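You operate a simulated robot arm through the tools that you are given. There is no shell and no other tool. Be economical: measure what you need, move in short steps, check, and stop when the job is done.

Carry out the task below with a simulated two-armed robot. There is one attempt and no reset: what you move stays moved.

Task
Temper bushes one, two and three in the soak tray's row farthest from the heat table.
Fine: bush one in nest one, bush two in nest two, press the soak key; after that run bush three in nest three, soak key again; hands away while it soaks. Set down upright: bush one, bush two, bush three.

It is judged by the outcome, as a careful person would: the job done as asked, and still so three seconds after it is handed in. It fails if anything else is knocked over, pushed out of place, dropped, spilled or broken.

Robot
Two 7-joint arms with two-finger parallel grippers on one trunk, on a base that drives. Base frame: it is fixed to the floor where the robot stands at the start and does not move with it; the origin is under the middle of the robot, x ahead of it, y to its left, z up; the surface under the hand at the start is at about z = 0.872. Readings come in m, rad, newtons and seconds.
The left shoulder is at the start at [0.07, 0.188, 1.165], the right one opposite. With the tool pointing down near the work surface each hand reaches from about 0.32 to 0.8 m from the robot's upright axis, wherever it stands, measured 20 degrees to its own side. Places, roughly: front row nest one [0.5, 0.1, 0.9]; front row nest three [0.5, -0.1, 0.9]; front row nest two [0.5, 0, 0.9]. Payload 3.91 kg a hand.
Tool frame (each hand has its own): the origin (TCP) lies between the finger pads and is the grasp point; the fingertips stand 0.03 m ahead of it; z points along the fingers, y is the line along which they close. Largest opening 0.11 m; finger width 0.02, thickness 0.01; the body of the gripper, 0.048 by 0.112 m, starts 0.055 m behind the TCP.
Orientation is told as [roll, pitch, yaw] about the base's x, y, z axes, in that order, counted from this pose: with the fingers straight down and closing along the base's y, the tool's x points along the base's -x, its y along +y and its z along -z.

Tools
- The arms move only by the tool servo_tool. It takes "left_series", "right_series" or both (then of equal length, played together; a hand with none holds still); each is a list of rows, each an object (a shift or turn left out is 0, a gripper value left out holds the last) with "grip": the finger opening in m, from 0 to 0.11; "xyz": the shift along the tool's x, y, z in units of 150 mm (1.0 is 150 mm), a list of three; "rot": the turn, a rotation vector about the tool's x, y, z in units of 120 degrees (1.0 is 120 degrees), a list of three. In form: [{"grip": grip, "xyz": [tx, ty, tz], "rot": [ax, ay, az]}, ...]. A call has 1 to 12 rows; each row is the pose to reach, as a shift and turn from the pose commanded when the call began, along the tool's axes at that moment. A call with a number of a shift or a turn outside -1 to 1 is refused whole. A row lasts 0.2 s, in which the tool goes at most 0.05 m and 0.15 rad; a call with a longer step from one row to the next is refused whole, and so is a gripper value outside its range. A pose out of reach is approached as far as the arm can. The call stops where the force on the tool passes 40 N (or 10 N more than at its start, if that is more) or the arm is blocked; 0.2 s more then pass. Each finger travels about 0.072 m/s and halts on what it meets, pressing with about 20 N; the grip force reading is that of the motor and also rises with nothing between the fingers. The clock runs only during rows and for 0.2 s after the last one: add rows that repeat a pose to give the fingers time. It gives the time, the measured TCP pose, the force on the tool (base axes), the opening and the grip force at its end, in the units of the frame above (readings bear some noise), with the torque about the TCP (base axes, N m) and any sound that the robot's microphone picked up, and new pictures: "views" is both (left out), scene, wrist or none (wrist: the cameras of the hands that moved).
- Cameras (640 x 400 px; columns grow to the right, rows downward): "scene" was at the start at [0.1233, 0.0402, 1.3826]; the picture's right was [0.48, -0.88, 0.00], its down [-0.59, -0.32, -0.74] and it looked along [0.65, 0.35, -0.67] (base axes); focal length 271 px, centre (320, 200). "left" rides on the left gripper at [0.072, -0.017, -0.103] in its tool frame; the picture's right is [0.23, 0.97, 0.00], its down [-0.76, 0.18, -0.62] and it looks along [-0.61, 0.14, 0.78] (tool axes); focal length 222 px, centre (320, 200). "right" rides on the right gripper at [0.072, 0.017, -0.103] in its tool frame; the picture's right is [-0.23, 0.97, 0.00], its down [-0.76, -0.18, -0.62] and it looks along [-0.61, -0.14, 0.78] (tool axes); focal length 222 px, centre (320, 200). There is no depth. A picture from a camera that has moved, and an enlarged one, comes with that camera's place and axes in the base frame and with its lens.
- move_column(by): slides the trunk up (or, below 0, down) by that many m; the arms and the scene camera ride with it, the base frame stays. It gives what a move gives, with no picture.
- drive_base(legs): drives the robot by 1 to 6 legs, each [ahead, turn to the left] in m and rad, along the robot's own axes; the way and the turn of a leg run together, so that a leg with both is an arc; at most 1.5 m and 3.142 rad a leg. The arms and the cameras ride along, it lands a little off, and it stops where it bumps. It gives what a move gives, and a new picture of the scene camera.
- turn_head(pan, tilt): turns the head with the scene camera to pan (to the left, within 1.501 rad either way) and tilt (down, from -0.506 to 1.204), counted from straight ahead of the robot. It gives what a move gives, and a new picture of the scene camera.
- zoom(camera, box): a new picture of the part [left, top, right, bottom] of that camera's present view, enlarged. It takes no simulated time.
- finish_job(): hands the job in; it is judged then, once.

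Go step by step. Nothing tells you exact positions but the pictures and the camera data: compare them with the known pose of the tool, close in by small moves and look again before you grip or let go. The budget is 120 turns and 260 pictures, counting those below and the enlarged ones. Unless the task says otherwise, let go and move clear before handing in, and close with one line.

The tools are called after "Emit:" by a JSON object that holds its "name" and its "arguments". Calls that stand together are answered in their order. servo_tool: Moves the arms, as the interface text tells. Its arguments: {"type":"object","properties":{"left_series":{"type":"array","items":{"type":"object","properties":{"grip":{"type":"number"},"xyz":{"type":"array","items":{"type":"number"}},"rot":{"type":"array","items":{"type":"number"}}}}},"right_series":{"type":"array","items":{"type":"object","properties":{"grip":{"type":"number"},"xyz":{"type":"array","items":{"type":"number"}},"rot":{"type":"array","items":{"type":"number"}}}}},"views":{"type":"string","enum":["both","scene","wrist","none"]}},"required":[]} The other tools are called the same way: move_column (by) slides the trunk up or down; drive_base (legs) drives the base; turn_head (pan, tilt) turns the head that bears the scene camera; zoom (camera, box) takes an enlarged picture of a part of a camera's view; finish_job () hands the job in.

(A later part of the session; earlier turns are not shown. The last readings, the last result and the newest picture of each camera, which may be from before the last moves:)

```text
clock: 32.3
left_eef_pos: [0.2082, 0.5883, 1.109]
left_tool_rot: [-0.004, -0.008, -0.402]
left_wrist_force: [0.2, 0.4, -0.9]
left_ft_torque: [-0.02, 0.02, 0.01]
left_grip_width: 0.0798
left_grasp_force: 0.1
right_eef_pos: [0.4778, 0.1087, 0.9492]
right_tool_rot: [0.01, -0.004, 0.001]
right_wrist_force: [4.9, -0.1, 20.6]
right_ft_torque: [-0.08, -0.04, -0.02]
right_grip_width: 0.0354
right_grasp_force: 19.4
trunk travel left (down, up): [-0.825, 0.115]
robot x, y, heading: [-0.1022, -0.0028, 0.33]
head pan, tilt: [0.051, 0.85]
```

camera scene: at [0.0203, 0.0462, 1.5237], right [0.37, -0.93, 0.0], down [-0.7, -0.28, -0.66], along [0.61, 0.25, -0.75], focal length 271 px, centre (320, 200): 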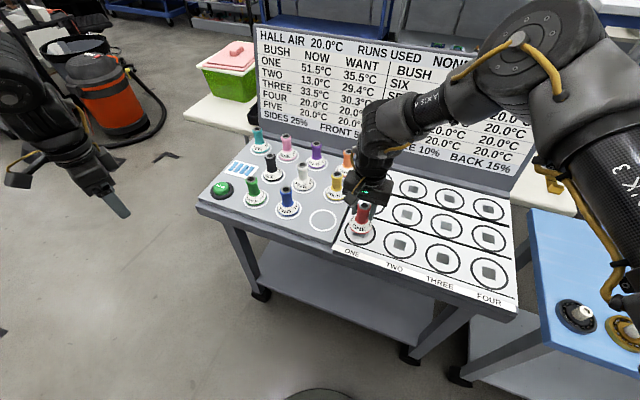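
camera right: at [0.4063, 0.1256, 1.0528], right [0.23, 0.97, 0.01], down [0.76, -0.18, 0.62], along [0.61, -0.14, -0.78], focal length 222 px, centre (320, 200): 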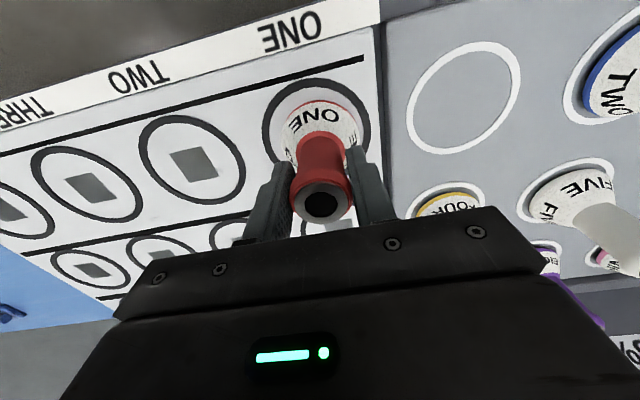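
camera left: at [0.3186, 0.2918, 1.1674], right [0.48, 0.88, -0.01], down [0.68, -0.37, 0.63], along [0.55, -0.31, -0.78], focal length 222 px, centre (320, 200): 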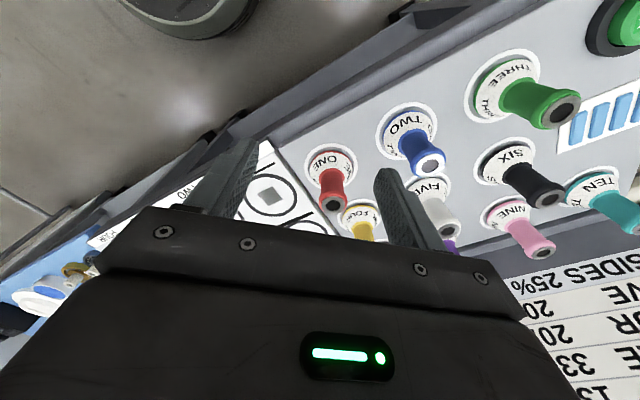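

It's seated. I relieve the pressure, open, and rise.

Emit:
{"name": "servo_tool", "arguments": {"right_series": [{"xyz": [0, 0, -0.015]}, {"xyz": [0, 0, -0.015], "grip": 0.075}, {"xyz": [0, 0, -0.015]}, {"xyz": [0, 0, -0.015]}, {"xyz": [0, 0, -0.2]}, {"xyz": [0, 0, -0.5]}, {"xyz": [0, 0, -0.75]}, {"xyz": [0, 0.15, -0.8]}, {"xyz": [0, 0.45, -0.8]}, {"xyz": [0, 0.75, -0.8]}, {"xyz": [0, 1.0, -0.8]}], "views": "none"}}

Emit:
{"name": "servo_tool", "arguments": {"right_series": [{"xyz": [0, 0.25, 0]}, {"xyz": [0, 0.47, 0]}, {"xyz": [0, 0.47, 0]}], "views": "both"}}

```text
clock: 34.7
left_eef_pos: [0.2094, 0.5898, 1.1068]
left_tool_rot: [-0.004, -0.008, -0.403]
left_wrist_force: [0.5, 0.1, 0.2]
left_ft_torque: [0.03, 0.03, 0.01]
left_grip_width: 0.0796
left_grasp_force: 0.0
right_eef_pos: [0.4769, 0.2525, 1.0669]
right_tool_rot: [0.006, -0.001, 0.0]
right_wrist_force: [0.2, 0.6, 0.1]
right_ft_torque: [-0.02, 0.0, -0.05]
right_grip_width: 0.075
right_grasp_force: 0.0
right hand out of reach, approached as far as the arm can: row 11
trunk travel left (down, up): [-0.825, 0.115]
robot x, y, heading: [-0.0986, 0.0013, 0.33]
head pan, tilt: [0.051, 0.85]
```

```text
clock: 35.5
left_eef_pos: [0.2098, 0.5885, 1.1077]
left_tool_rot: [-0.005, -0.007, -0.4]
left_wrist_force: [0.5, -0.9, -0.5]
left_ft_torque: [0.0, 0.0, -0.03]
left_grip_width: 0.0802
left_grasp_force: 0.0
right_eef_pos: [0.4672, 0.2554, 1.0708]
right_tool_rot: [0.008, 0.0, -0.002]
right_wrist_force: [0.1, 0.5, -0.7]
right_ft_torque: [-0.02, -0.04, 0.01]
right_grip_width: 0.0749
right_grasp_force: 0.0
right hand out of reach, approached as far as the arm can: row 1, 2, 3
trunk travel left (down, up): [-0.825, 0.115]
robot x, y, heading: [-0.1005, -0.002, 0.332]
head pan, tilt: [0.051, 0.85]
camera scene: at [0.0204, 0.0451, 1.5237], right [0.37, -0.93, 0.0], down [-0.7, -0.28, -0.66], along [0.61, 0.25, -0.75], focal length 271 px, centre (320, 200)
camera right: at [0.3946, 0.2725, 1.1737], right [0.23, 0.97, 0.01], down [0.76, -0.18, 0.62], along [0.61, -0.14, -0.78], focal length 222 px, centre (320, 200)
```

scene: 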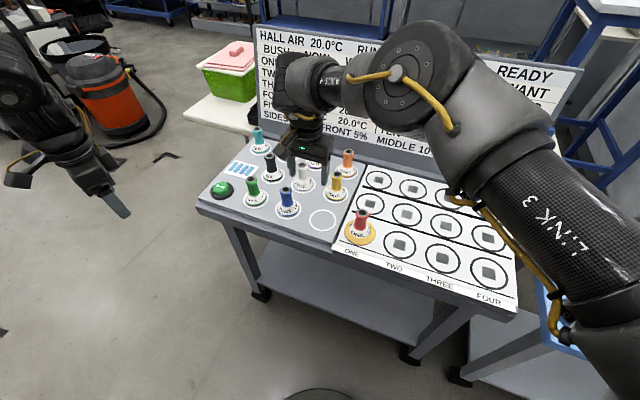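
right: 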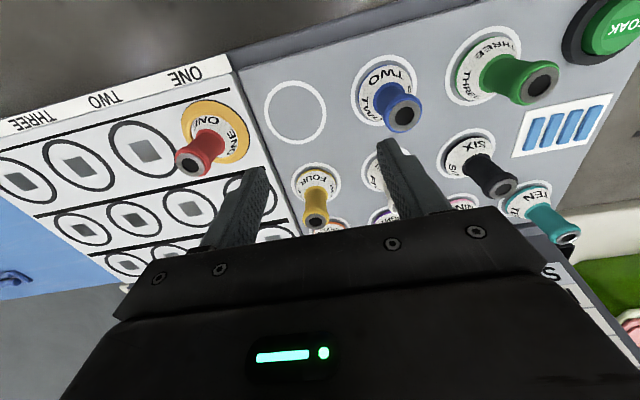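

Nest one now glows orange around bush ONE. Bush TWO needs a bit more reach, so I turn the base another 0.3 rad left.

Emit:
{"name": "drive_base", "arguments": {"legs": [[0, 0.3]]}}

```text
clock: 36.9
left_eef_pos: [0.0233, 0.6527, 1.1082]
left_tool_rot: [-0.004, -0.007, -0.103]
left_wrist_force: [-0.5, -0.3, -0.7]
left_ft_torque: [-0.06, 0.01, 0.02]
left_grip_width: 0.0801
left_grasp_force: 0.0
right_eef_pos: [0.3661, 0.4118, 1.0701]
right_tool_rot: [0.007, 0.0, 0.3]
right_wrist_force: [-0.2, 0.4, 1.0]
right_ft_torque: [0.02, 0.03, 0.03]
right_grip_width: 0.0751
right_grasp_force: 0.1
trunk travel left (down, up): [-0.825, 0.115]
robot x, y, heading: [-0.0987, 0.0001, 0.632]
head pan, tilt: [0.051, 0.85]
camera scene: at [0.0022, 0.0783, 1.5237], right [0.63, -0.78, 0.0], down [-0.58, -0.47, -0.66], along [0.51, 0.42, -0.75], focal length 271 px, centre (320, 200)
```

scene: 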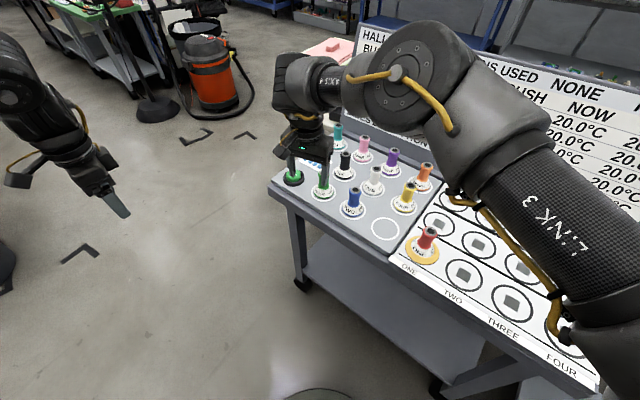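

I move the right hand over bush TWO (about [0.475, 0.332]).

Emit:
{"name": "servo_tool", "arguments": {"right_series": [{"xyz": [-0.15, -0.2, 0], "rot": [0, 0, 0.05]}, {"xyz": [-0.3, -0.4, 0], "rot": [0, 0, 0.1]}, {"xyz": [-0.45, -0.6, 0.02], "rot": [0, 0, 0.143]}, {"xyz": [-0.538, -0.718, 0.05], "rot": [0, 0, 0.143]}, {"xyz": [-0.538, -0.718, 0.05], "rot": [0, 0, 0.143]}], "views": "wrist"}}

```text
clock: 38.1
left_eef_pos: [0.0224, 0.6526, 1.1074]
left_tool_rot: [-0.005, -0.007, -0.103]
left_wrist_force: [0.1, 0.4, 0.3]
left_ft_torque: [0.01, -0.01, 0.02]
left_grip_width: 0.0803
left_grasp_force: 0.1
right_eef_pos: [0.4735, 0.3309, 1.0627]
right_tool_rot: [0.006, 0.002, 0.001]
right_wrist_force: [0.9, 0.4, -0.6]
right_ft_torque: [0.0, -0.01, -0.02]
right_grip_width: 0.0752
right_grasp_force: 0.1
trunk travel left (down, up): [-0.825, 0.115]
robot x, y, heading: [-0.0996, 0.0002, 0.631]
head pan, tilt: [0.051, 0.85]
camera right: at [0.4021, 0.3489, 1.1658], right [0.23, 0.97, 0.01], down [0.76, -0.18, 0.62], along [0.61, -0.14, -0.78], focal length 222 px, centre (320, 200)
```

right: 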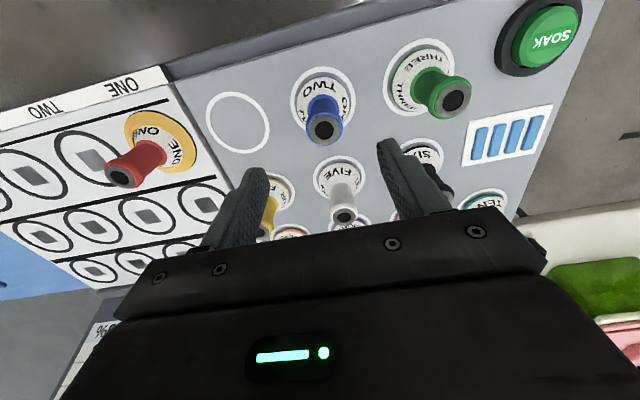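

Same view as over bush ONE, shifted ~3 px; I correct slightly, descend, and grip.

Emit:
{"name": "servo_tool", "arguments": {"right_series": [{"xyz": [-0.03, 0.033, 0.2]}, {"xyz": [-0.03, 0.033, 0.4]}, {"xyz": [-0.03, 0.033, 0.6]}, {"xyz": [-0.03, 0.033, 0.755]}, {"xyz": [-0.03, 0.033, 0.755]}], "views": "wrist"}}

```text
clock: 39.3
left_eef_pos: [0.0221, 0.6527, 1.1085]
left_tool_rot: [-0.004, -0.005, -0.103]
left_wrist_force: [-0.1, 0.2, -0.3]
left_ft_torque: [0.02, 0.01, -0.01]
left_grip_width: 0.0801
left_grasp_force: 0.0
right_eef_pos: [0.4774, 0.3381, 0.9482]
right_tool_rot: [0.006, 0.001, -0.001]
right_wrist_force: [-0.8, -0.4, -0.1]
right_ft_torque: [0.03, 0.01, -0.01]
right_grip_width: 0.075
right_grasp_force: 0.0
trunk travel left (down, up): [-0.825, 0.115]
robot x, y, heading: [-0.0979, 0.0007, 0.628]
head pan, tilt: [0.051, 0.85]
camera right: at [0.4061, 0.3551, 1.0515], right [0.23, 0.97, 0.01], down [0.76, -0.18, 0.62], along [0.61, -0.14, -0.78], focal length 222 px, centre (320, 200)
```

right: 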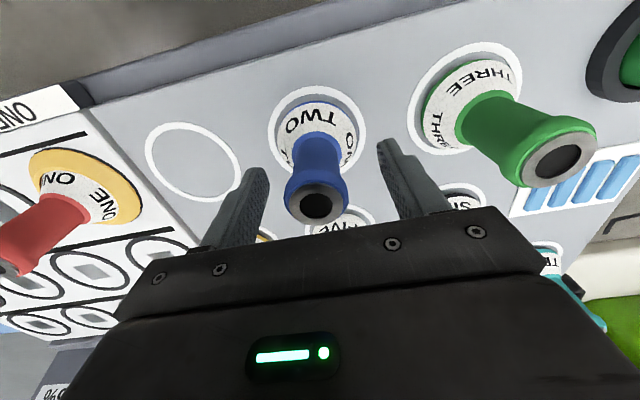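

Nearly centred; I shift 2 mm, close, and lift high enough to clear bush ONE.

Emit:
{"name": "servo_tool", "arguments": {"right_series": [{"xyz": [0, -0.015, 0]}, {"xyz": [0, -0.015, 0], "grip": 0.0}, {"xyz": [0, -0.015, 0]}, {"xyz": [0, -0.015, 0]}, {"xyz": [0, -0.015, 0]}, {"xyz": [0, -0.015, -0.2]}, {"xyz": [0, -0.015, -0.5]}, {"xyz": [0, -0.015, -0.8]}, {"xyz": [0, -0.015, -1]}, {"xyz": [0, -0.015, -1]}], "views": "wrist"}}

```text
clock: 41.5
left_eef_pos: [0.0243, 0.6546, 1.1066]
left_tool_rot: [-0.002, -0.007, -0.101]
left_wrist_force: [0.4, -0.6, 0.0]
left_ft_torque: [0.01, -0.01, 0.0]
left_grip_width: 0.08
left_grasp_force: 0.2
right_eef_pos: [0.4786, 0.3345, 1.0985]
right_tool_rot: [0.006, 0.004, 0.0]
right_wrist_force: [0.4, 0.1, -0.9]
right_ft_torque: [-0.02, 0.01, 0.01]
right_grip_width: 0.0352
right_grasp_force: 19.6
trunk travel left (down, up): [-0.825, 0.115]
robot x, y, heading: [-0.099, 0.0006, 0.626]
head pan, tilt: [0.051, 0.85]
camera right: at [0.408, 0.3519, 1.2023], right [0.23, 0.97, 0.0], down [0.76, -0.18, 0.62], along [0.6, -0.14, -0.78], focal length 222 px, centre (320, 200)
```

right: 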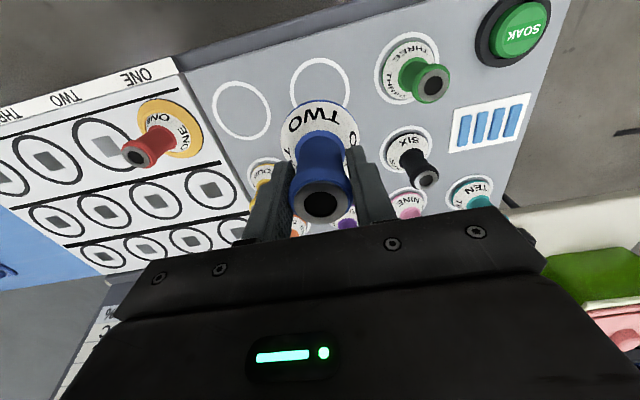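

Bush TWO is held. I turn the base back 0.3 rad, which swings it toward the nests well above everything.

Emit:
{"name": "drive_base", "arguments": {"legs": [[0, -0.3]]}}

```text
clock: 42.9
left_eef_pos: [0.21, 0.5897, 1.1077]
left_tool_rot: [-0.005, -0.006, -0.402]
left_wrist_force: [1.0, -0.1, 0.5]
left_ft_torque: [-0.03, -0.01, -0.02]
left_grip_width: 0.0801
left_grasp_force: 0.0
right_eef_pos: [0.5511, 0.1504, 1.0991]
right_tool_rot: [0.006, 0.001, -0.3]
right_wrist_force: [-0.5, 0.3, -0.9]
right_ft_torque: [0.0, 0.02, -0.02]
right_grip_width: 0.0348
right_grasp_force: 20.1
trunk travel left (down, up): [-0.825, 0.115]
robot x, y, heading: [-0.0997, 0.0005, 0.327]
head pan, tilt: [0.051, 0.85]
camera scene: at [0.0196, 0.0469, 1.5237], right [0.37, -0.93, 0.0], down [-0.7, -0.28, -0.66], along [0.61, 0.24, -0.75], focal length 271 px, centre (320, 200)
```

scene: 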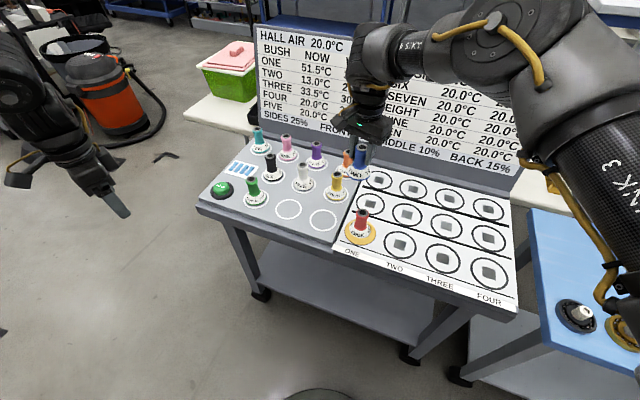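

I move on to above nest two, squaring the yaw.

Emit:
{"name": "servo_tool", "arguments": {"right_series": [{"xyz": [0.04, -0.25, 0], "rot": [0, 0, -0.05]}, {"xyz": [0.08, -0.5, 0], "rot": [0, 0, -0.1]}, {"xyz": [0.12, -0.75, 0], "rot": [0, 0, -0.143]}, {"xyz": [0.153, -0.98, 0], "rot": [0, 0, -0.143]}, {"xyz": [0.153, -0.98, 0], "rot": [0, 0, -0.143]}], "views": "none"}}

```text
clock: 44.1
left_eef_pos: [0.2105, 0.5879, 1.1075]
left_tool_rot: [-0.005, -0.008, -0.401]
left_wrist_force: [-1.1, 1.0, 0.2]
left_ft_torque: [-0.06, 0.03, 0.0]
left_grip_width: 0.0801
left_grasp_force: 0.1
right_eef_pos: [0.4866, 0.0161, 1.0977]
right_tool_rot: [0.007, 0.002, 0.003]
right_wrist_force: [-0.1, 0.4, -2.5]
right_ft_torque: [0.01, 0.02, -0.05]
right_grip_width: 0.0348
right_grasp_force: 20.0
trunk travel left (down, up): [-0.825, 0.115]
robot x, y, heading: [-0.1, 0.0, 0.328]
head pan, tilt: [0.051, 0.85]
```

Emit:
{"name": "servo_tool", "arguments": {"right_series": [{"xyz": [0.057, -0.16, 0]}, {"xyz": [0.057, -0.16, 0.3]}, {"xyz": [0.057, -0.16, 0.6]}, {"xyz": [0.057, -0.16, 0.78]}, {"xyz": [0.057, -0.16, 0.78]}], "views": "wrist"}}

```text
clock: 45.3
left_eef_pos: [0.2098, 0.5881, 1.106]
left_tool_rot: [-0.005, -0.008, -0.402]
left_wrist_force: [-0.7, -0.1, 0.5]
left_ft_torque: [-0.03, 0.0, -0.02]
left_grip_width: 0.0795
left_grasp_force: 0.1
right_eef_pos: [0.4787, -0.0078, 0.9812]
right_tool_rot: [0.006, -0.001, -0.001]
right_wrist_force: [0.5, 0.4, -1.6]
right_ft_torque: [-0.01, 0.02, 0.0]
right_grip_width: 0.0353
right_grasp_force: 20.2
trunk travel left (down, up): [-0.825, 0.115]
robot x, y, heading: [-0.1007, -0.0009, 0.33]
head pan, tilt: [0.051, 0.85]
camera right: at [0.4073, 0.0085, 1.0845], right [0.23, 0.97, 0.01], down [0.76, -0.18, 0.62], along [0.61, -0.14, -0.78], focal length 222 px, centre (320, 200)
```

right: 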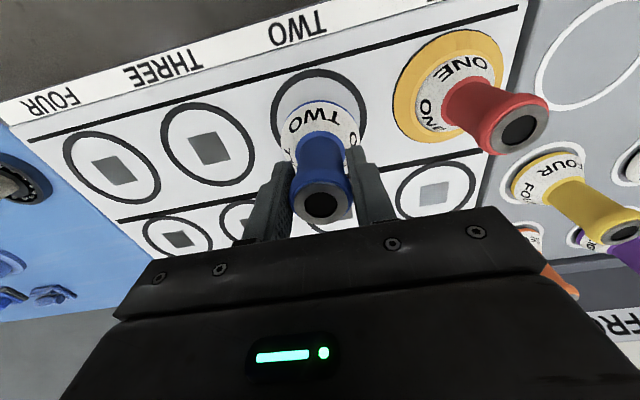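

Ring two is centred under bush TWO. I lower to contact, relieve, release and rise.

Emit:
{"name": "servo_tool", "arguments": {"right_series": [{"xyz": [0, 0, 0.1]}, {"xyz": [0, 0, 0.18]}, {"xyz": [0, 0, 0.215]}, {"xyz": [0, 0, 0.223]}, {"xyz": [0, 0, 0.223]}], "views": "none"}}

```text
clock: 46.5
left_eef_pos: [0.2092, 0.5878, 1.108]
left_tool_rot: [-0.003, -0.005, -0.403]
left_wrist_force: [-0.4, -0.4, 0.5]
left_ft_torque: [0.03, 0.0, -0.01]
left_grip_width: 0.0799
left_grasp_force: 0.0
right_eef_pos: [0.4782, -0.0088, 0.9497]
right_tool_rot: [0.007, -0.003, 0.0]
right_wrist_force: [2.9, -0.5, 8.7]
right_ft_torque: [-0.16, 0.03, 0.03]
right_grip_width: 0.0351
right_grasp_force: 20.1
trunk travel left (down, up): [-0.825, 0.115]
robot x, y, heading: [-0.1, -0.0014, 0.332]
head pan, tilt: [0.051, 0.85]
```

Emit:
{"name": "servo_tool", "arguments": {"right_series": [{"xyz": [0, 0, -0.01], "grip": 0.075}, {"xyz": [0, 0, -0.01]}, {"xyz": [0, 0, -0.01]}, {"xyz": [0, 0, -0.01]}, {"xyz": [0, 0, -0.2]}, {"xyz": [0, 0, -0.5]}, {"xyz": [0, 0, -0.8]}, {"xyz": [0.3, -0.1, -0.9]}, {"xyz": [0.6, -0.2, -0.95]}, {"xyz": [0.9, -0.3, -0.95]}, {"xyz": [1, -0.5, -0.95]}], "views": "scene"}}

```text
clock: 48.9
left_eef_pos: [0.21, 0.5856, 1.1091]
left_tool_rot: [-0.002, -0.006, -0.402]
left_wrist_force: [0.1, -1.0, 1.1]
left_ft_torque: [0.0, -0.01, 0.03]
left_grip_width: 0.0803
left_grasp_force: 0.0
right_eef_pos: [0.3275, -0.0861, 1.0884]
right_tool_rot: [0.011, 0.002, 0.0]
right_wrist_force: [-0.4, -1.0, -0.6]
right_ft_torque: [0.05, 0.01, -0.03]
right_grip_width: 0.0748
right_grasp_force: 0.0
trunk travel left (down, up): [-0.825, 0.115]
robot x, y, heading: [-0.0992, 0.0028, 0.328]
head pan, tilt: [0.051, 0.85]
camera scene: at [0.0201, 0.0424, 1.5239], right [0.37, -0.93, 0.0], down [-0.7, -0.28, -0.66], along [0.61, 0.25, -0.75], focal length 271 px, centre (320, 200)
```

scene: 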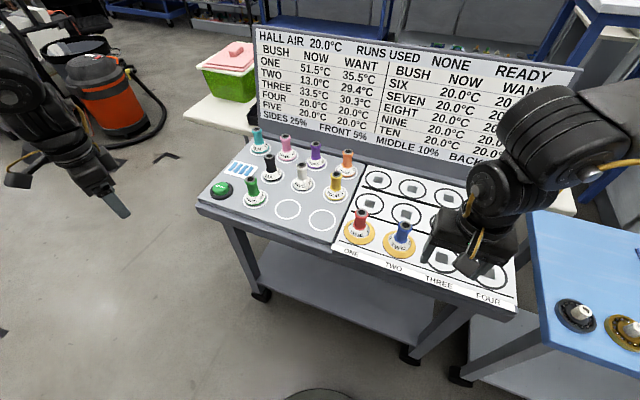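

Both nests glow and the board says READY. Now the left hand (fingers closed) goes above the SOAK key, around [0.462, 0.563].

Emit:
{"name": "servo_tool", "arguments": {"left_series": [{"xyz": [-0.29, 0.09, 0], "grip": 0.0, "rot": [0, 0, -0.065]}, {"xyz": [-0.58, 0.18, 0], "rot": [0, 0, -0.13]}, {"xyz": [-0.862, 0.272, 0], "rot": [0, 0, -0.192]}, {"xyz": [-0.862, 0.272, 0], "rot": [0, 0, -0.192]}], "views": "none"}}

Emit:
{"name": "servo_tool", "arguments": {"left_series": [{"xyz": [-0.3, -0.03, 0.1]}, {"xyz": [-0.6, -0.06, 0.2]}, {"xyz": [-0.76, -0.087, 0.4]}, {"xyz": [-0.76, -0.087, 0.5]}, {"xyz": [-0.76, -0.087, 0.5]}], "views": "wrist"}}

```text
clock: 49.9
left_eef_pos: [0.3435, 0.5761, 1.1081]
left_tool_rot: [-0.006, -0.006, 0.002]
left_wrist_force: [-0.1, 0.4, 0.3]
left_ft_torque: [-0.02, 0.0, -0.02]
left_grip_width: 0.0002
left_grasp_force: 20.1
right_eef_pos: [0.3274, -0.083, 1.0891]
right_tool_rot: [0.004, 0.0, 0.002]
right_wrist_force: [0.2, -0.7, -0.3]
right_ft_torque: [0.0, -0.01, 0.01]
right_grip_width: 0.0748
right_grasp_force: 0.1
trunk travel left (down, up): [-0.825, 0.115]
robot x, y, heading: [-0.1011, -0.0005, 0.333]
head pan, tilt: [0.051, 0.85]
```

```text
clock: 51.1
left_eef_pos: [0.3458, 0.5639, 1.0808]
left_tool_rot: [-0.004, -0.006, -0.001]
left_wrist_force: [-0.2, -0.3, 0.1]
left_ft_torque: [-0.01, 0.02, -0.05]
left_grip_width: 0.0
left_grasp_force: 20.3
left hand out of reach, approached as far as the arm can: row 1, 2, 3, 4, 5
right_eef_pos: [0.3272, -0.0844, 1.0901]
right_tool_rot: [0.007, 0.001, 0.0]
right_wrist_force: [0.7, 0.0, -0.6]
right_ft_torque: [0.03, 0.02, 0.02]
right_grip_width: 0.0751
right_grasp_force: 0.1
trunk travel left (down, up): [-0.825, 0.115]
robot x, y, heading: [-0.1012, 0.002, 0.331]
head pan, tilt: [0.051, 0.85]
camera left: at [0.2734, 0.5472, 1.1826], right [-0.23, 0.97, -0.01], down [0.76, 0.18, 0.63], along [0.61, 0.14, -0.78], focal length 222 px, centre (320, 200)
```

left: 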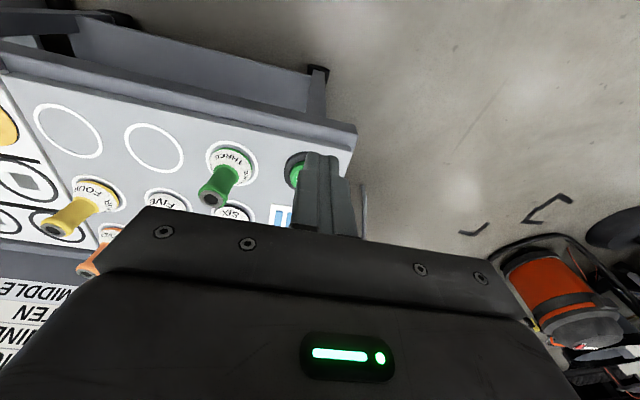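

The left arm hits its inner limit again at this heading; turning the base back to straight will bring the key into its range.

Emit:
{"name": "drive_base", "arguments": {"legs": [[0, -0.33]]}}

```text
clock: 52.5
left_eef_pos: [0.5051, 0.3895, 1.0787]
left_tool_rot: [-0.006, -0.008, -0.328]
left_wrist_force: [0.1, 0.6, -0.2]
left_ft_torque: [-0.01, 0.02, -0.02]
left_grip_width: 0.0
left_grasp_force: 19.9
right_eef_pos: [0.2779, -0.2171, 1.0901]
right_tool_rot: [0.006, 0.0, -0.329]
right_wrist_force: [0.2, 0.3, -0.2]
right_ft_torque: [-0.01, 0.0, 0.0]
right_grip_width: 0.0749
right_grasp_force: 0.1
trunk travel left (down, up): [-0.825, 0.115]
robot x, y, heading: [-0.1011, -0.0024, 0.001]
head pan, tilt: [0.051, 0.85]
camera scene: at [0.0283, 0.0057, 1.5237], right [0.05, -1.0, 0.0], down [-0.75, -0.04, -0.66], along [0.66, 0.03, -0.75], focal length 271 px, centre (320, 200)
```

scene: 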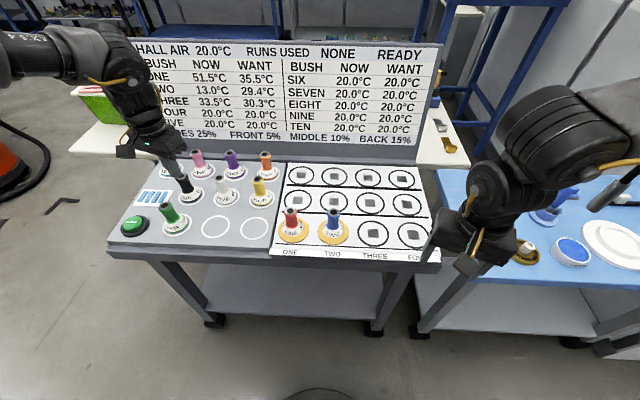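

Emit:
{"name": "servo_tool", "arguments": {"left_series": [{"xyz": [0.15, 0.23, 0], "rot": [0, 0, -0.05]}, {"xyz": [0.3, 0.46, 0], "rot": [0, 0, -0.1]}, {"xyz": [0.45, 0.69, 0.1], "rot": [0, 0, -0.157]}, {"xyz": [0.58, 0.9, 0.2], "rot": [0, 0, -0.157]}, {"xyz": [0.645, 1.0, 0.33], "rot": [0, 0, -0.157]}, {"xyz": [0.645, 1.0, 0.33], "rot": [0, 0, -0.157]}], "views": "both"}}

```text
clock: 53.9
left_eef_pos: [0.4608, 0.561, 1.0284]
left_tool_rot: [-0.007, -0.006, -0.001]
left_wrist_force: [0.0, -0.1, 0.0]
left_ft_torque: [0.0, 0.03, 0.0]
left_grip_width: 0.0
left_grasp_force: 19.9
right_eef_pos: [0.2783, -0.2189, 1.0892]
right_tool_rot: [0.008, 0.001, -0.329]
right_wrist_force: [0.4, -1.2, -0.3]
right_ft_torque: [0.01, -0.01, 0.02]
right_grip_width: 0.0751
right_grasp_force: 0.0
trunk travel left (down, up): [-0.825, 0.115]
robot x, y, heading: [-0.0999, 0.0016, 0.0]
head pan, tilt: [0.051, 0.85]
camera scene: at [0.0284, 0.0029, 1.5238], right [0.05, -1.0, 0.0], down [-0.75, -0.04, -0.66], along [0.66, 0.03, -0.75], focal length 271 px, centre (320, 200)
camera left: at [0.3885, 0.5446, 1.1326], right [-0.23, 0.97, -0.01], down [0.76, 0.18, 0.63], along [0.61, 0.14, -0.78], focal length 222 px, centre (320, 200)
```

scene: 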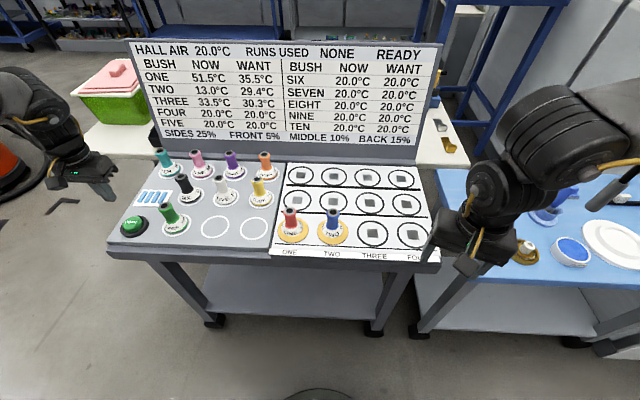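
left: 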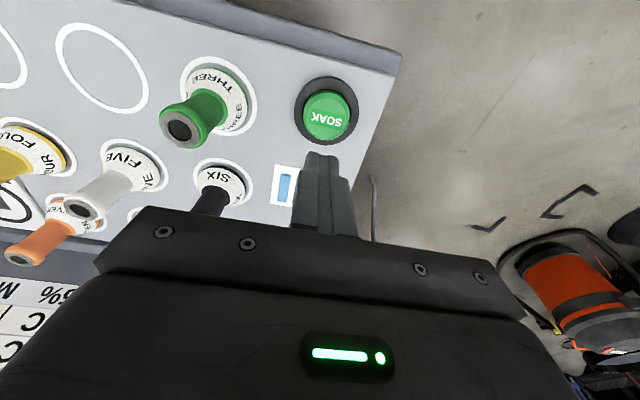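

The key projects to about [0.461, 0.567]; I descend onto it with slow last steps, then rise at once.

Emit:
{"name": "servo_tool", "arguments": {"left_series": [{"xyz": [0, 0.035, 0.25]}, {"xyz": [0, 0.035, 0.5]}, {"xyz": [0, 0.035, 0.62]}, {"xyz": [0, 0.035, 0.66]}, {"xyz": [0, 0.035, 0.69]}, {"xyz": [0, 0.035, 0.72]}, {"xyz": [0, 0.035, 0.75]}, {"xyz": [0, 0.035, 0.77]}], "views": "wrist"}}

```text
clock: 55.7
left_eef_pos: [0.4324, 0.5539, 0.9702]
left_tool_rot: [-0.01, -0.005, 0.001]
left_wrist_force: [0.7, 0.8, 0.8]
left_ft_torque: [0.02, 0.02, -0.02]
left_grip_width: 0.0002
left_grasp_force: 19.8
left hand out of reach, approached as far as the arm can: row 1, 2, 3, 4, 5, 6, 7, 8
right_eef_pos: [0.2785, -0.2178, 1.0902]
right_tool_rot: [0.009, 0.003, -0.33]
right_wrist_force: [0.8, 0.8, 0.3]
right_ft_torque: [-0.01, 0.02, 0.0]
right_grip_width: 0.0748
right_grasp_force: 0.2
trunk travel left (down, up): [-0.825, 0.115]
robot x, y, heading: [-0.0988, 0.0014, -0.001]
head pan, tilt: [0.051, 0.85]
camera left: at [0.3595, 0.5371, 1.0725], right [-0.23, 0.97, -0.01], down [0.76, 0.18, 0.63], along [0.61, 0.14, -0.78], focal length 222 px, centre (320, 200)
```

left: 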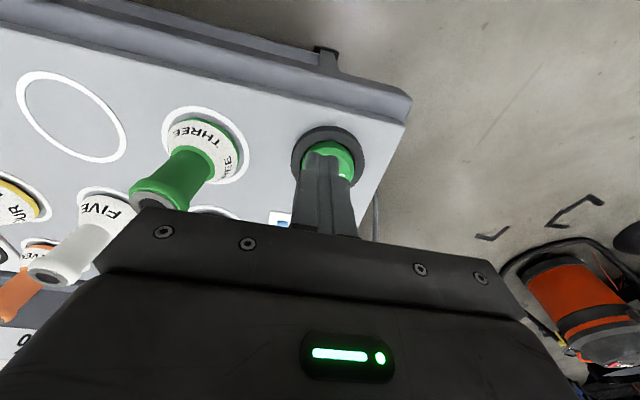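

The arm runs out of reach outward here, so I'll raise the hand and drive 0.1 m ahead.

Emit:
{"name": "servo_tool", "arguments": {"left_series": [{"xyz": [0, 0, -0.25]}, {"xyz": [0.3, 0, -0.5]}, {"xyz": [0.5, 0, -0.6]}], "views": "none"}}

Emit:
{"name": "drive_base", "arguments": {"legs": [[0.1, 0]]}}

```text
refused: row 2 steps farther than a row can; nothing moved
```

```text
clock: 56.9
left_eef_pos: [0.5233, 0.5542, 0.9747]
left_tool_rot: [-0.01, -0.014, 0.0]
left_wrist_force: [-0.9, 0.2, -0.1]
left_ft_torque: [0.0, -0.05, 0.0]
left_grip_width: 0.0
left_grasp_force: 19.7
right_eef_pos: [0.3667, -0.2181, 1.0935]
right_tool_rot: [0.012, -0.009, -0.328]
right_wrist_force: [-0.5, 0.4, -1.2]
right_ft_torque: [-0.05, -0.09, -0.03]
right_grip_width: 0.0748
right_grasp_force: 0.0
trunk travel left (down, up): [-0.825, 0.115]
robot x, y, heading: [-0.0052, 0.0004, 0.003]
head pan, tilt: [0.051, 0.85]
camera scene: at [0.1149, 0.0042, 1.525], right [0.05, -1.0, 0.0], down [-0.74, -0.04, -0.67], along [0.67, 0.03, -0.75], focal length 271 px, centre (320, 200)
```

scene: 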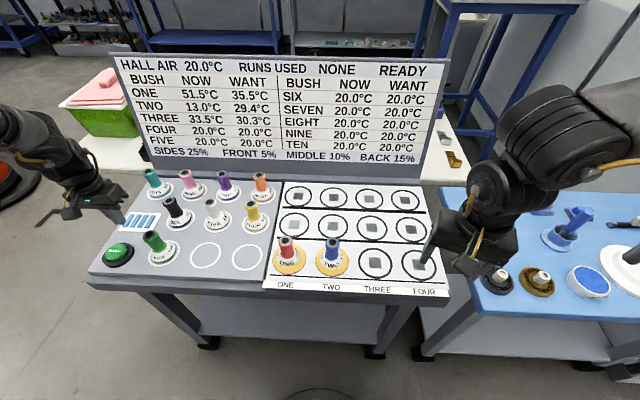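

The drive went ahead anyway, harmlessly: all bushes stand. Now I bring the left fingertips back over the key.

Emit:
{"name": "servo_tool", "arguments": {"left_series": [{"xyz": [0.2, 0.04, -0.1]}, {"xyz": [0.413, 0.087, -0.1]}, {"xyz": [0.413, 0.087, 0]}, {"xyz": [0.413, 0.087, 0.1]}, {"xyz": [0.413, 0.087, 0.1]}], "views": "wrist"}}

```text
clock: 58.1
left_eef_pos: [0.4659, 0.5678, 0.9545]
left_tool_rot: [-0.007, -0.009, 0.001]
left_wrist_force: [0.1, -0.1, -0.5]
left_ft_torque: [0.03, -0.04, 0.0]
left_grip_width: 0.0
left_grasp_force: 20.3
right_eef_pos: [0.3739, -0.2178, 1.0891]
right_tool_rot: [0.01, -0.002, -0.327]
right_wrist_force: [-1.3, -0.1, -0.7]
right_ft_torque: [-0.01, -0.03, -0.03]
right_grip_width: 0.0749
right_grasp_force: 0.0
trunk travel left (down, up): [-0.825, 0.115]
robot x, y, heading: [0.0015, -0.0006, -0.005]
head pan, tilt: [0.051, 0.85]
camera left: at [0.3941, 0.5508, 1.0578], right [-0.23, 0.97, -0.01], down [0.76, 0.18, 0.63], along [0.61, 0.14, -0.78], focal length 222 px, centre (320, 200)
```

left: 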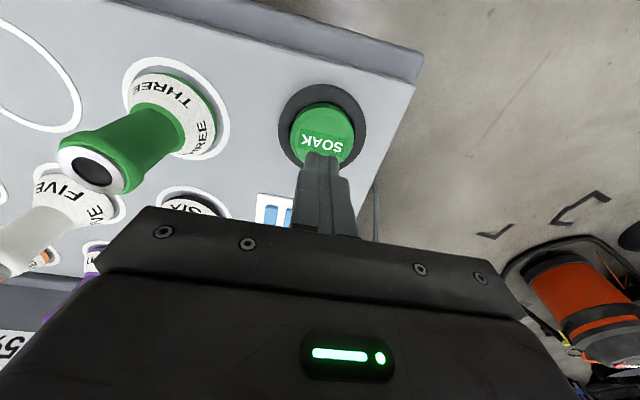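

Tips are just behind the key's centre; I shift 6 mm and press down slowly.

Emit:
{"name": "servo_tool", "arguments": {"left_series": [{"xyz": [0.045, 0, 0.05]}, {"xyz": [0.045, 0, 0.12]}, {"xyz": [0.045, 0, 0.16]}, {"xyz": [0.045, 0, 0.19]}, {"xyz": [0.045, 0, 0.22]}, {"xyz": [0.045, 0, 0.25]}, {"xyz": [0.045, 0, 0.28]}], "views": "both"}}

```text
clock: 59.7
left_eef_pos: [0.4608, 0.5684, 0.9279]
left_tool_rot: [-0.009, -0.005, 0.0]
left_wrist_force: [0.5, -0.6, -0.1]
left_ft_torque: [0.01, 0.0, 0.04]
left_grip_width: 0.0002
left_grasp_force: 20.0
left hand out of reach, approached as far as the arm can: row 4, 5, 6, 7
right_eef_pos: [0.3761, -0.2188, 1.0905]
right_tool_rot: [0.007, 0.0, -0.328]
right_wrist_force: [0.1, 0.5, 0.1]
right_ft_torque: [0.04, 0.02, -0.01]
right_grip_width: 0.0751
right_grasp_force: 0.1
trunk travel left (down, up): [-0.825, 0.115]
robot x, y, heading: [-0.004, -0.0002, 0.002]
head pan, tilt: [0.051, 0.85]
camera scene: at [0.1269, 0.0043, 1.5238], right [0.05, -1.0, 0.0], down [-0.75, -0.04, -0.66], along [0.66, 0.03, -0.75], focal length 271 px, centre (320, 200)
camera left: at [0.3885, 0.5513, 1.0319], right [-0.23, 0.97, -0.01], down [0.76, 0.18, 0.63], along [0.61, 0.14, -0.78], focal length 222 px, centre (320, 200)
```

scene: 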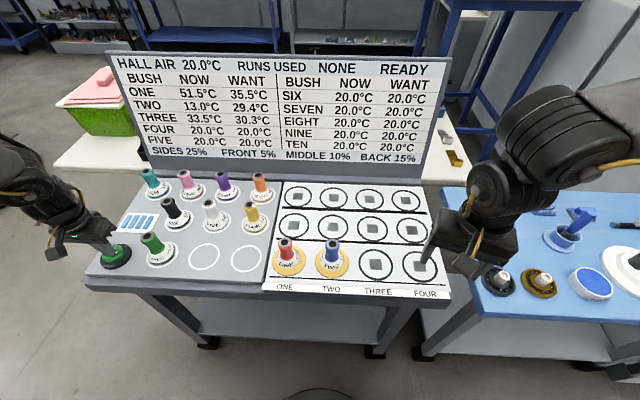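
left: 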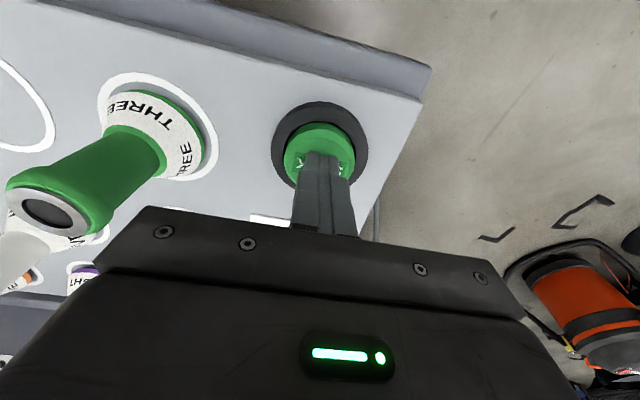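

Reach ends again just above the key, because the trunk is raised. I'll lift the hand 5 cm, lower the trunk 5 cm, and press from there; the right hand also backs off.

Emit:
{"name": "servo_tool", "arguments": {"left_series": [{"xyz": [0, 0, -0.2]}, {"xyz": [0, 0, -0.4]}, {"xyz": [0, 0, -0.4]}], "right_series": [{"xyz": [0.2, 0, -0.15]}, {"xyz": [0.4, 0, -0.3]}, {"xyz": [0.4, 0, -0.3]}], "views": "none"}}

```text
clock: 60.3
left_eef_pos: [0.452, 0.5391, 1.0138]
left_tool_rot: [0.018, -0.01, -0.019]
left_wrist_force: [2.0, -0.9, 1.3]
left_ft_torque: [0.04, 0.18, -0.04]
left_grip_width: 0.0001
left_grasp_force: 20.0
right_eef_pos: [0.2733, -0.22, 1.048]
right_tool_rot: [-0.026, 0.3, -0.301]
right_wrist_force: [0.1, 0.1, 0.9]
right_ft_torque: [-0.04, -0.06, 0.01]
right_grip_width: 0.0749
right_grasp_force: 0.1
right hand out of reach, approached as far as the arm can: row 1, 2, 3
trunk travel left (down, up): [-0.825, 0.115]
robot x, y, heading: [-0.006, -0.0018, -0.015]
head pan, tilt: [0.051, 0.85]
stopped in row 3 (right hand): the arm was blocked; the commanded pose is now the measured one
```

The right arm got blocked and tilted while folding back. I'll bring it forward again and look.

Emit:
{"name": "servo_tool", "arguments": {"right_series": [{"xyz": [-0.2, 0, 0]}, {"xyz": [-0.4, 0, 0]}, {"xyz": [-0.4, 0, 0]}], "views": "both"}}

```text
clock: 60.6
left_eef_pos: [0.4383, 0.6699, 0.9136]
left_tool_rot: [-0.129, 0.006, -0.014]
left_wrist_force: [-2.7, 0.6, -1.5]
left_ft_torque: [0.07, -0.21, 0.08]
left_grip_width: 0.0
left_grasp_force: 20.1
right_eef_pos: [0.2868, -0.0771, 1.0573]
right_tool_rot: [-0.149, 0.256, -0.33]
right_wrist_force: [-0.2, 1.3, 0.1]
right_ft_torque: [0.01, -0.02, 0.02]
right_grip_width: 0.0751
right_grasp_force: 0.0
trunk travel left (down, up): [-0.825, 0.115]
robot x, y, heading: [-0.0052, 0.0019, -0.01]
head pan, tilt: [0.051, 0.85]
stopped in row 1 (left hand): the arm was blocked; the commanded pose is now the measured one
camera scene: at [0.1246, 0.0636, 1.5267], right [0.04, -1.0, 0.04], down [-0.75, -0.06, -0.66], along [0.66, 0.0, -0.75], focal length 271 px, centre (320, 200)
camera right: at [0.2563, -0.0308, 1.1718], right [0.49, 0.85, -0.2], down [0.82, -0.37, 0.43], along [0.29, -0.37, -0.88], focal length 222 px, centre (320, 200)
```

scene: 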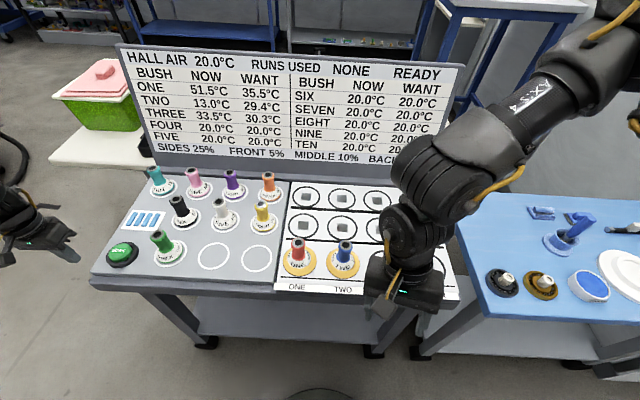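
right: 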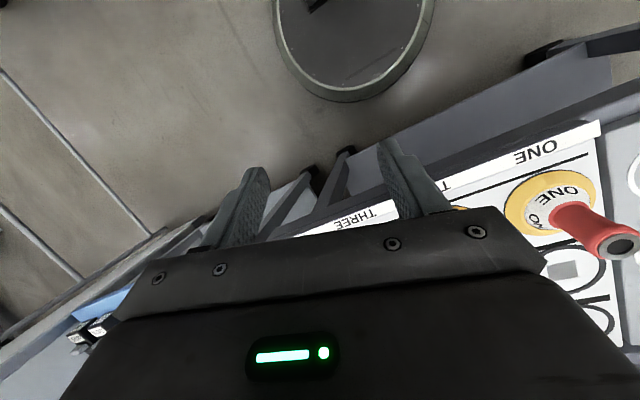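

The whole robot rocked: the camera is rolled a little. I'll hold still to let it settle, then check.

Emit:
{"name": "servo_tool", "arguments": {"right_series": [{"xyz": [0, 0, 0]}, {"xyz": [0, 0, 0]}, {"xyz": [0, 0, 0]}, {"xyz": [0, 0, 0]}], "views": "scene"}}

```text
clock: 61.2
left_eef_pos: [0.4769, 0.5746, 1.0145]
left_tool_rot: [0.095, -0.069, 0.005]
left_wrist_force: [0.8, -0.9, 0.7]
left_ft_torque: [0.04, 0.14, -0.01]
left_grip_width: 0.0003
left_grasp_force: 20.4
right_eef_pos: [0.2708, -0.2211, 1.0239]
right_tool_rot: [-0.059, 0.307, -0.294]
right_wrist_force: [-1.1, 1.1, 0.5]
right_ft_torque: [-0.07, -0.09, 0.03]
right_grip_width: 0.0751
right_grasp_force: 0.1
trunk travel left (down, up): [-0.825, 0.115]
robot x, y, heading: [0.0015, 0.0013, 0.007]
head pan, tilt: [0.051, 0.85]
stopped in row 2 (left hand): the arm was blocked; the commanded pose is now the measured one
camera scene: at [0.134, 0.0332, 1.5258], right [0.05, -1.0, 0.02], down [-0.75, -0.05, -0.66], along [0.66, 0.02, -0.75], focal length 271 px, centre (320, 200)
```

scene: 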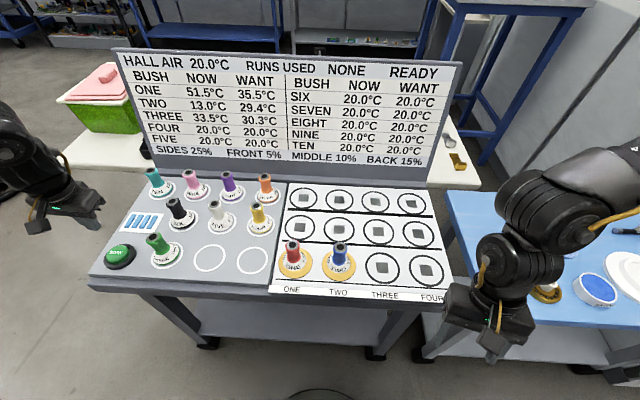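

Still rocking; wait more.

Emit:
{"name": "servo_tool", "arguments": {"right_series": [{"xyz": [0, 0, 0]}, {"xyz": [0, 0, 0]}, {"xyz": [0, 0, 0]}, {"xyz": [0, 0, 0]}, {"xyz": [0, 0, 0]}, {"xyz": [0, 0, 0]}], "views": "none"}}

Emit:
{"name": "servo_tool", "arguments": {"right_series": [{"xyz": [0, 0, 0]}, {"xyz": [0, 0, 0]}, {"xyz": [0, 0, 0]}, {"xyz": [0, 0, 0]}, {"xyz": [0, 0, 0]}, {"xyz": [0, 0, 0]}], "views": "both"}}

```text
clock: 61.9
left_eef_pos: [0.4369, 0.6921, 0.92]
left_tool_rot: [-0.067, -0.028, 0.013]
left_wrist_force: [0.0, -0.2, 0.0]
left_ft_torque: [0.09, -0.05, -0.01]
left_grip_width: 0.0003
left_grasp_force: 19.8
right_eef_pos: [0.2789, -0.0837, 1.0428]
right_tool_rot: [-0.14, 0.271, -0.3]
right_wrist_force: [0.2, 0.5, -0.2]
right_ft_torque: [-0.01, 0.04, 0.06]
right_grip_width: 0.075
right_grasp_force: 0.1
trunk travel left (down, up): [-0.825, 0.115]
robot x, y, heading: [0.0005, 0.0018, 0.006]
head pan, tilt: [0.051, 0.85]
stopped in row 3 (left hand): the arm was blocked; the commanded pose is now the measured one
```

```text
clock: 62.4
left_eef_pos: [0.4667, 0.6008, 1.0215]
left_tool_rot: [0.148, -0.095, 0.031]
left_wrist_force: [-0.2, -2.4, -0.8]
left_ft_torque: [0.17, 0.03, 0.03]
left_grip_width: 0.0001
left_grasp_force: 20.2
right_eef_pos: [0.2791, -0.1669, 1.0331]
right_tool_rot: [0.087, 0.277, -0.136]
right_wrist_force: [-3.1, 24.4, 7.5]
right_ft_torque: [-1.71, -0.32, 0.48]
right_grip_width: 0.0751
right_grasp_force: 0.0
trunk travel left (down, up): [-0.825, 0.115]
robot x, y, heading: [0.008, 0.0018, 0.025]
head pan, tilt: [0.051, 0.85]
stopped in row 2 (left hand): the arm was blocked; the commanded pose is now the measured one
camera scene: at [0.1363, 0.0325, 1.526], right [0.08, -1.0, 0.02], down [-0.75, -0.07, -0.66], along [0.66, 0.04, -0.75], focal length 271 px, centre (320, 200)
camera right: at [0.2408, -0.1516, 1.1529], right [0.37, 0.93, 0.02], down [0.86, -0.35, 0.37], along [0.35, -0.12, -0.93], focal length 222 px, centre (320, 200)
```

scene: 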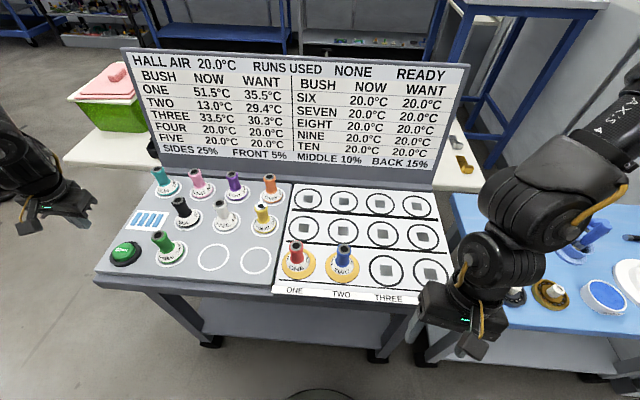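
right: 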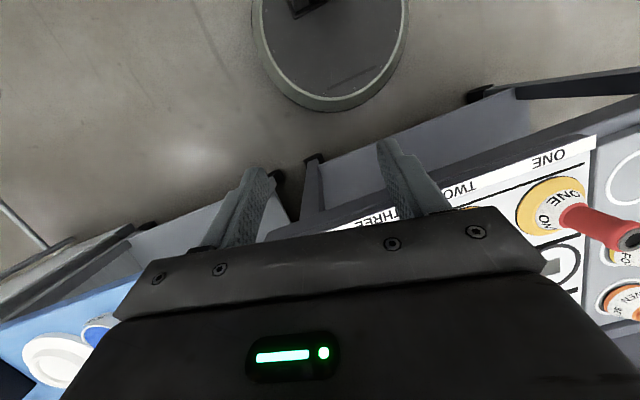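

Something keeps it rocking, probably the folded right arm. For safety I lift the trunk, taking both hands away from the table.

Emit:
{"name": "move_column", "arguments": {"by": 0.1}}

```text
clock: 62.9
left_eef_pos: [0.4428, 0.6378, 1.0094]
left_tool_rot: [0.073, -0.073, 0.027]
left_wrist_force: [-1.3, -1.7, 0.1]
left_ft_torque: [0.08, -0.05, 0.03]
left_grip_width: 0.0001
left_grasp_force: 19.8
right_eef_pos: [0.2731, -0.154, 1.0502]
right_tool_rot: [-0.019, 0.303, -0.225]
right_wrist_force: [-0.5, -1.5, 0.4]
right_ft_torque: [0.02, 0.0, 0.0]
right_grip_width: 0.075
right_grasp_force: 0.1
trunk travel left (down, up): [-0.844, 0.096]
robot x, y, heading: [0.0109, 0.0004, 0.02]
head pan, tilt: [0.051, 0.85]
stopped: the arm was blocked; the commanded pose is now the measured one
```

Emit:
{"name": "servo_tool", "arguments": {"right_series": [{"xyz": [-0.18, 0, -0.17]}, {"xyz": [-0.36, 0, -0.34]}, {"xyz": [-0.54, 0, -0.52]}, {"xyz": [-0.54, 0, -0.52]}], "left_series": [{"xyz": [0, 0, -0.1]}, {"xyz": [0, 0, -0.2]}, {"xyz": [0, 0, -0.3]}, {"xyz": [0, 0, -0.3]}], "views": "scene"}}

```text
clock: 63.7
left_eef_pos: [0.4488, 0.6188, 1.0712]
left_tool_rot: [0.158, -0.111, 0.045]
left_wrist_force: [-2.6, 2.0, -2.1]
left_ft_torque: [-0.11, -0.27, -0.08]
left_grip_width: 0.0002
left_grasp_force: 20.2
right_eef_pos: [0.3427, -0.2108, 1.0728]
right_tool_rot: [-0.008, 0.319, -0.248]
right_wrist_force: [0.5, 0.2, 0.4]
right_ft_torque: [-0.09, 0.04, 0.03]
right_grip_width: 0.0747
right_grasp_force: 0.2
trunk travel left (down, up): [-0.844, 0.096]
robot x, y, heading: [0.0078, -0.0011, 0.036]
head pan, tilt: [0.051, 0.85]
stopped in row 3 (left hand): the arm was blocked; the commanded pose is now the measured one
camera scene: at [0.129, 0.0915, 1.5448], right [0.09, -0.99, 0.05], down [-0.75, -0.1, -0.66], along [0.66, 0.02, -0.75], focal length 271 px, centre (320, 200)
```

scene: 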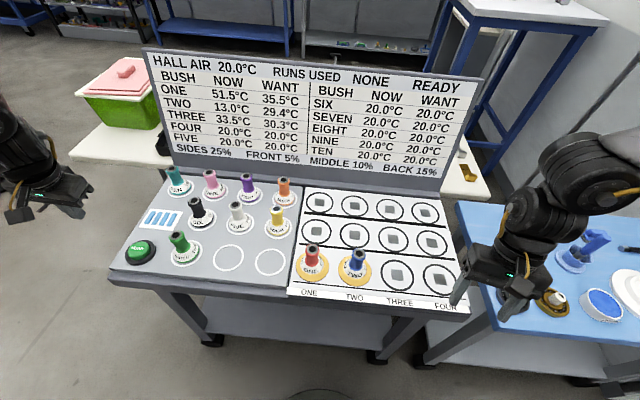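

The world-frame arm holding may be feeding the rocking, so I use a short base retreat (arms ride along stiffly) to let it calm.

Emit:
{"name": "drive_base", "arguments": {"legs": [[-0.1, 0]]}}

```text
clock: 64.4
left_eef_pos: [0.4302, 0.5814, 1.0995]
left_tool_rot: [0.19, -0.094, 0.069]
left_wrist_force: [0.2, 1.4, 0.0]
left_ft_torque: [-0.15, 0.04, -0.02]
left_grip_width: 0.0001
left_grasp_force: 20.2
right_eef_pos: [0.4027, -0.2514, 1.0551]
right_tool_rot: [-0.098, 0.292, -0.563]
right_wrist_force: [-0.4, -0.7, 3.1]
right_ft_torque: [0.02, -0.13, 0.01]
right_grip_width: 0.075
right_grasp_force: 0.0
trunk travel left (down, up): [-0.844, 0.096]
robot x, y, heading: [0.0472, 0.0071, 0.203]
head pan, tilt: [0.051, 0.85]
stopped in leg 1: the robot was blocked; the commanded pose is now the measured one
camera scene: at [0.1464, 0.1599, 1.5469], right [0.25, -0.96, 0.08], down [-0.72, -0.24, -0.65], along [0.65, 0.11, -0.75], focal length 271 px, centre (320, 200)
```

scene: 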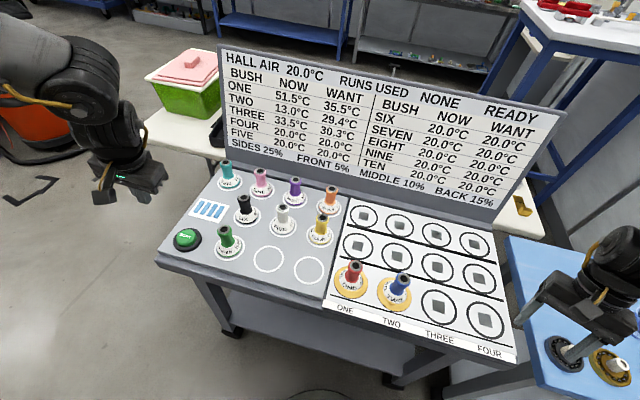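

The robot is leaning left, so something pushes on its right side—perhaps the right elbow on the blue table. I look there.

Emit:
{"name": "turn_head", "arguments": {"pan": -1.1, "tilt": 0.7}}

```text
clock: 65.8
left_eef_pos: [0.461, 0.5638, 1.0988]
left_tool_rot: [0.247, -0.085, -0.007]
left_wrist_force: [0.6, -1.5, 0.2]
left_ft_torque: [0.13, 0.08, 0.02]
left_grip_width: 0.0
left_grasp_force: 19.5
right_eef_pos: [0.3868, -0.2555, 1.0459]
right_tool_rot: [-0.087, 0.321, -0.517]
right_wrist_force: [-1.0, -1.0, 2.4]
right_ft_torque: [0.14, -0.18, -0.05]
right_grip_width: 0.0753
right_grasp_force: 0.1
trunk travel left (down, up): [-0.844, 0.096]
robot x, y, heading: [0.0231, 0.0076, 0.135]
head pan, tilt: [-1.1, 0.7]
camera scene: at [0.148, 0.0602, 1.5633], right [-0.82, -0.57, 0.06], down [-0.38, 0.47, -0.8], along [0.43, -0.68, -0.6], focal length 271 px, centre (320, 200)
```

scene: 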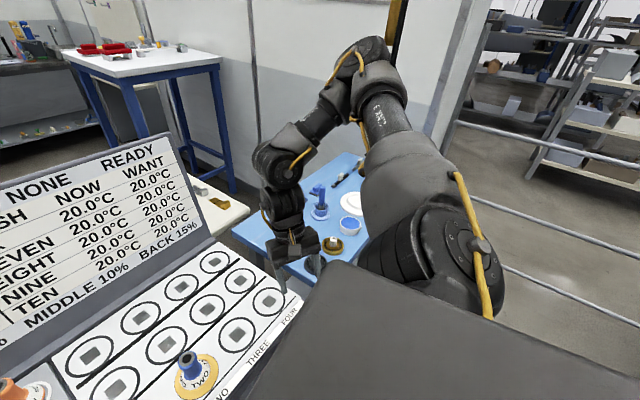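

Emit:
{"name": "turn_head", "arguments": {"pan": 1.1, "tilt": 0.7}}

```text
clock: 67.8
left_eef_pos: [0.4578, 0.5232, 1.1146]
left_tool_rot: [0.267, -0.096, -0.009]
left_wrist_force: [0.0, 0.6, -0.8]
left_ft_torque: [-0.08, 0.0, 0.0]
left_grip_width: 0.0001
left_grasp_force: 20.4
right_eef_pos: [0.3562, -0.2975, 1.0351]
right_tool_rot: [-0.025, 0.349, -0.398]
right_wrist_force: [0.1, 0.8, -0.6]
right_ft_torque: [-0.06, 0.06, 0.03]
right_grip_width: 0.075
right_grasp_force: 0.1
trunk travel left (down, up): [-0.844, 0.096]
robot x, y, heading: [0.012, 0.0053, 0.089]
head pan, tilt: [1.1, 0.7]
camera scene: at [0.1031, 0.1016, 1.5542], right [0.93, -0.37, 0.0], down [-0.24, -0.61, -0.76], along [0.28, 0.7, -0.65], focal length 271 px, centre (320, 200)
```

scene: 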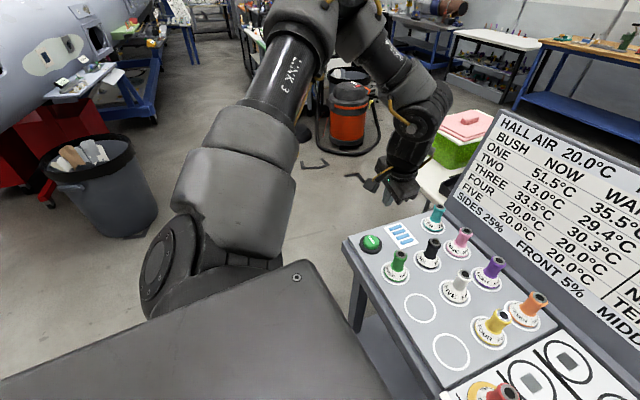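

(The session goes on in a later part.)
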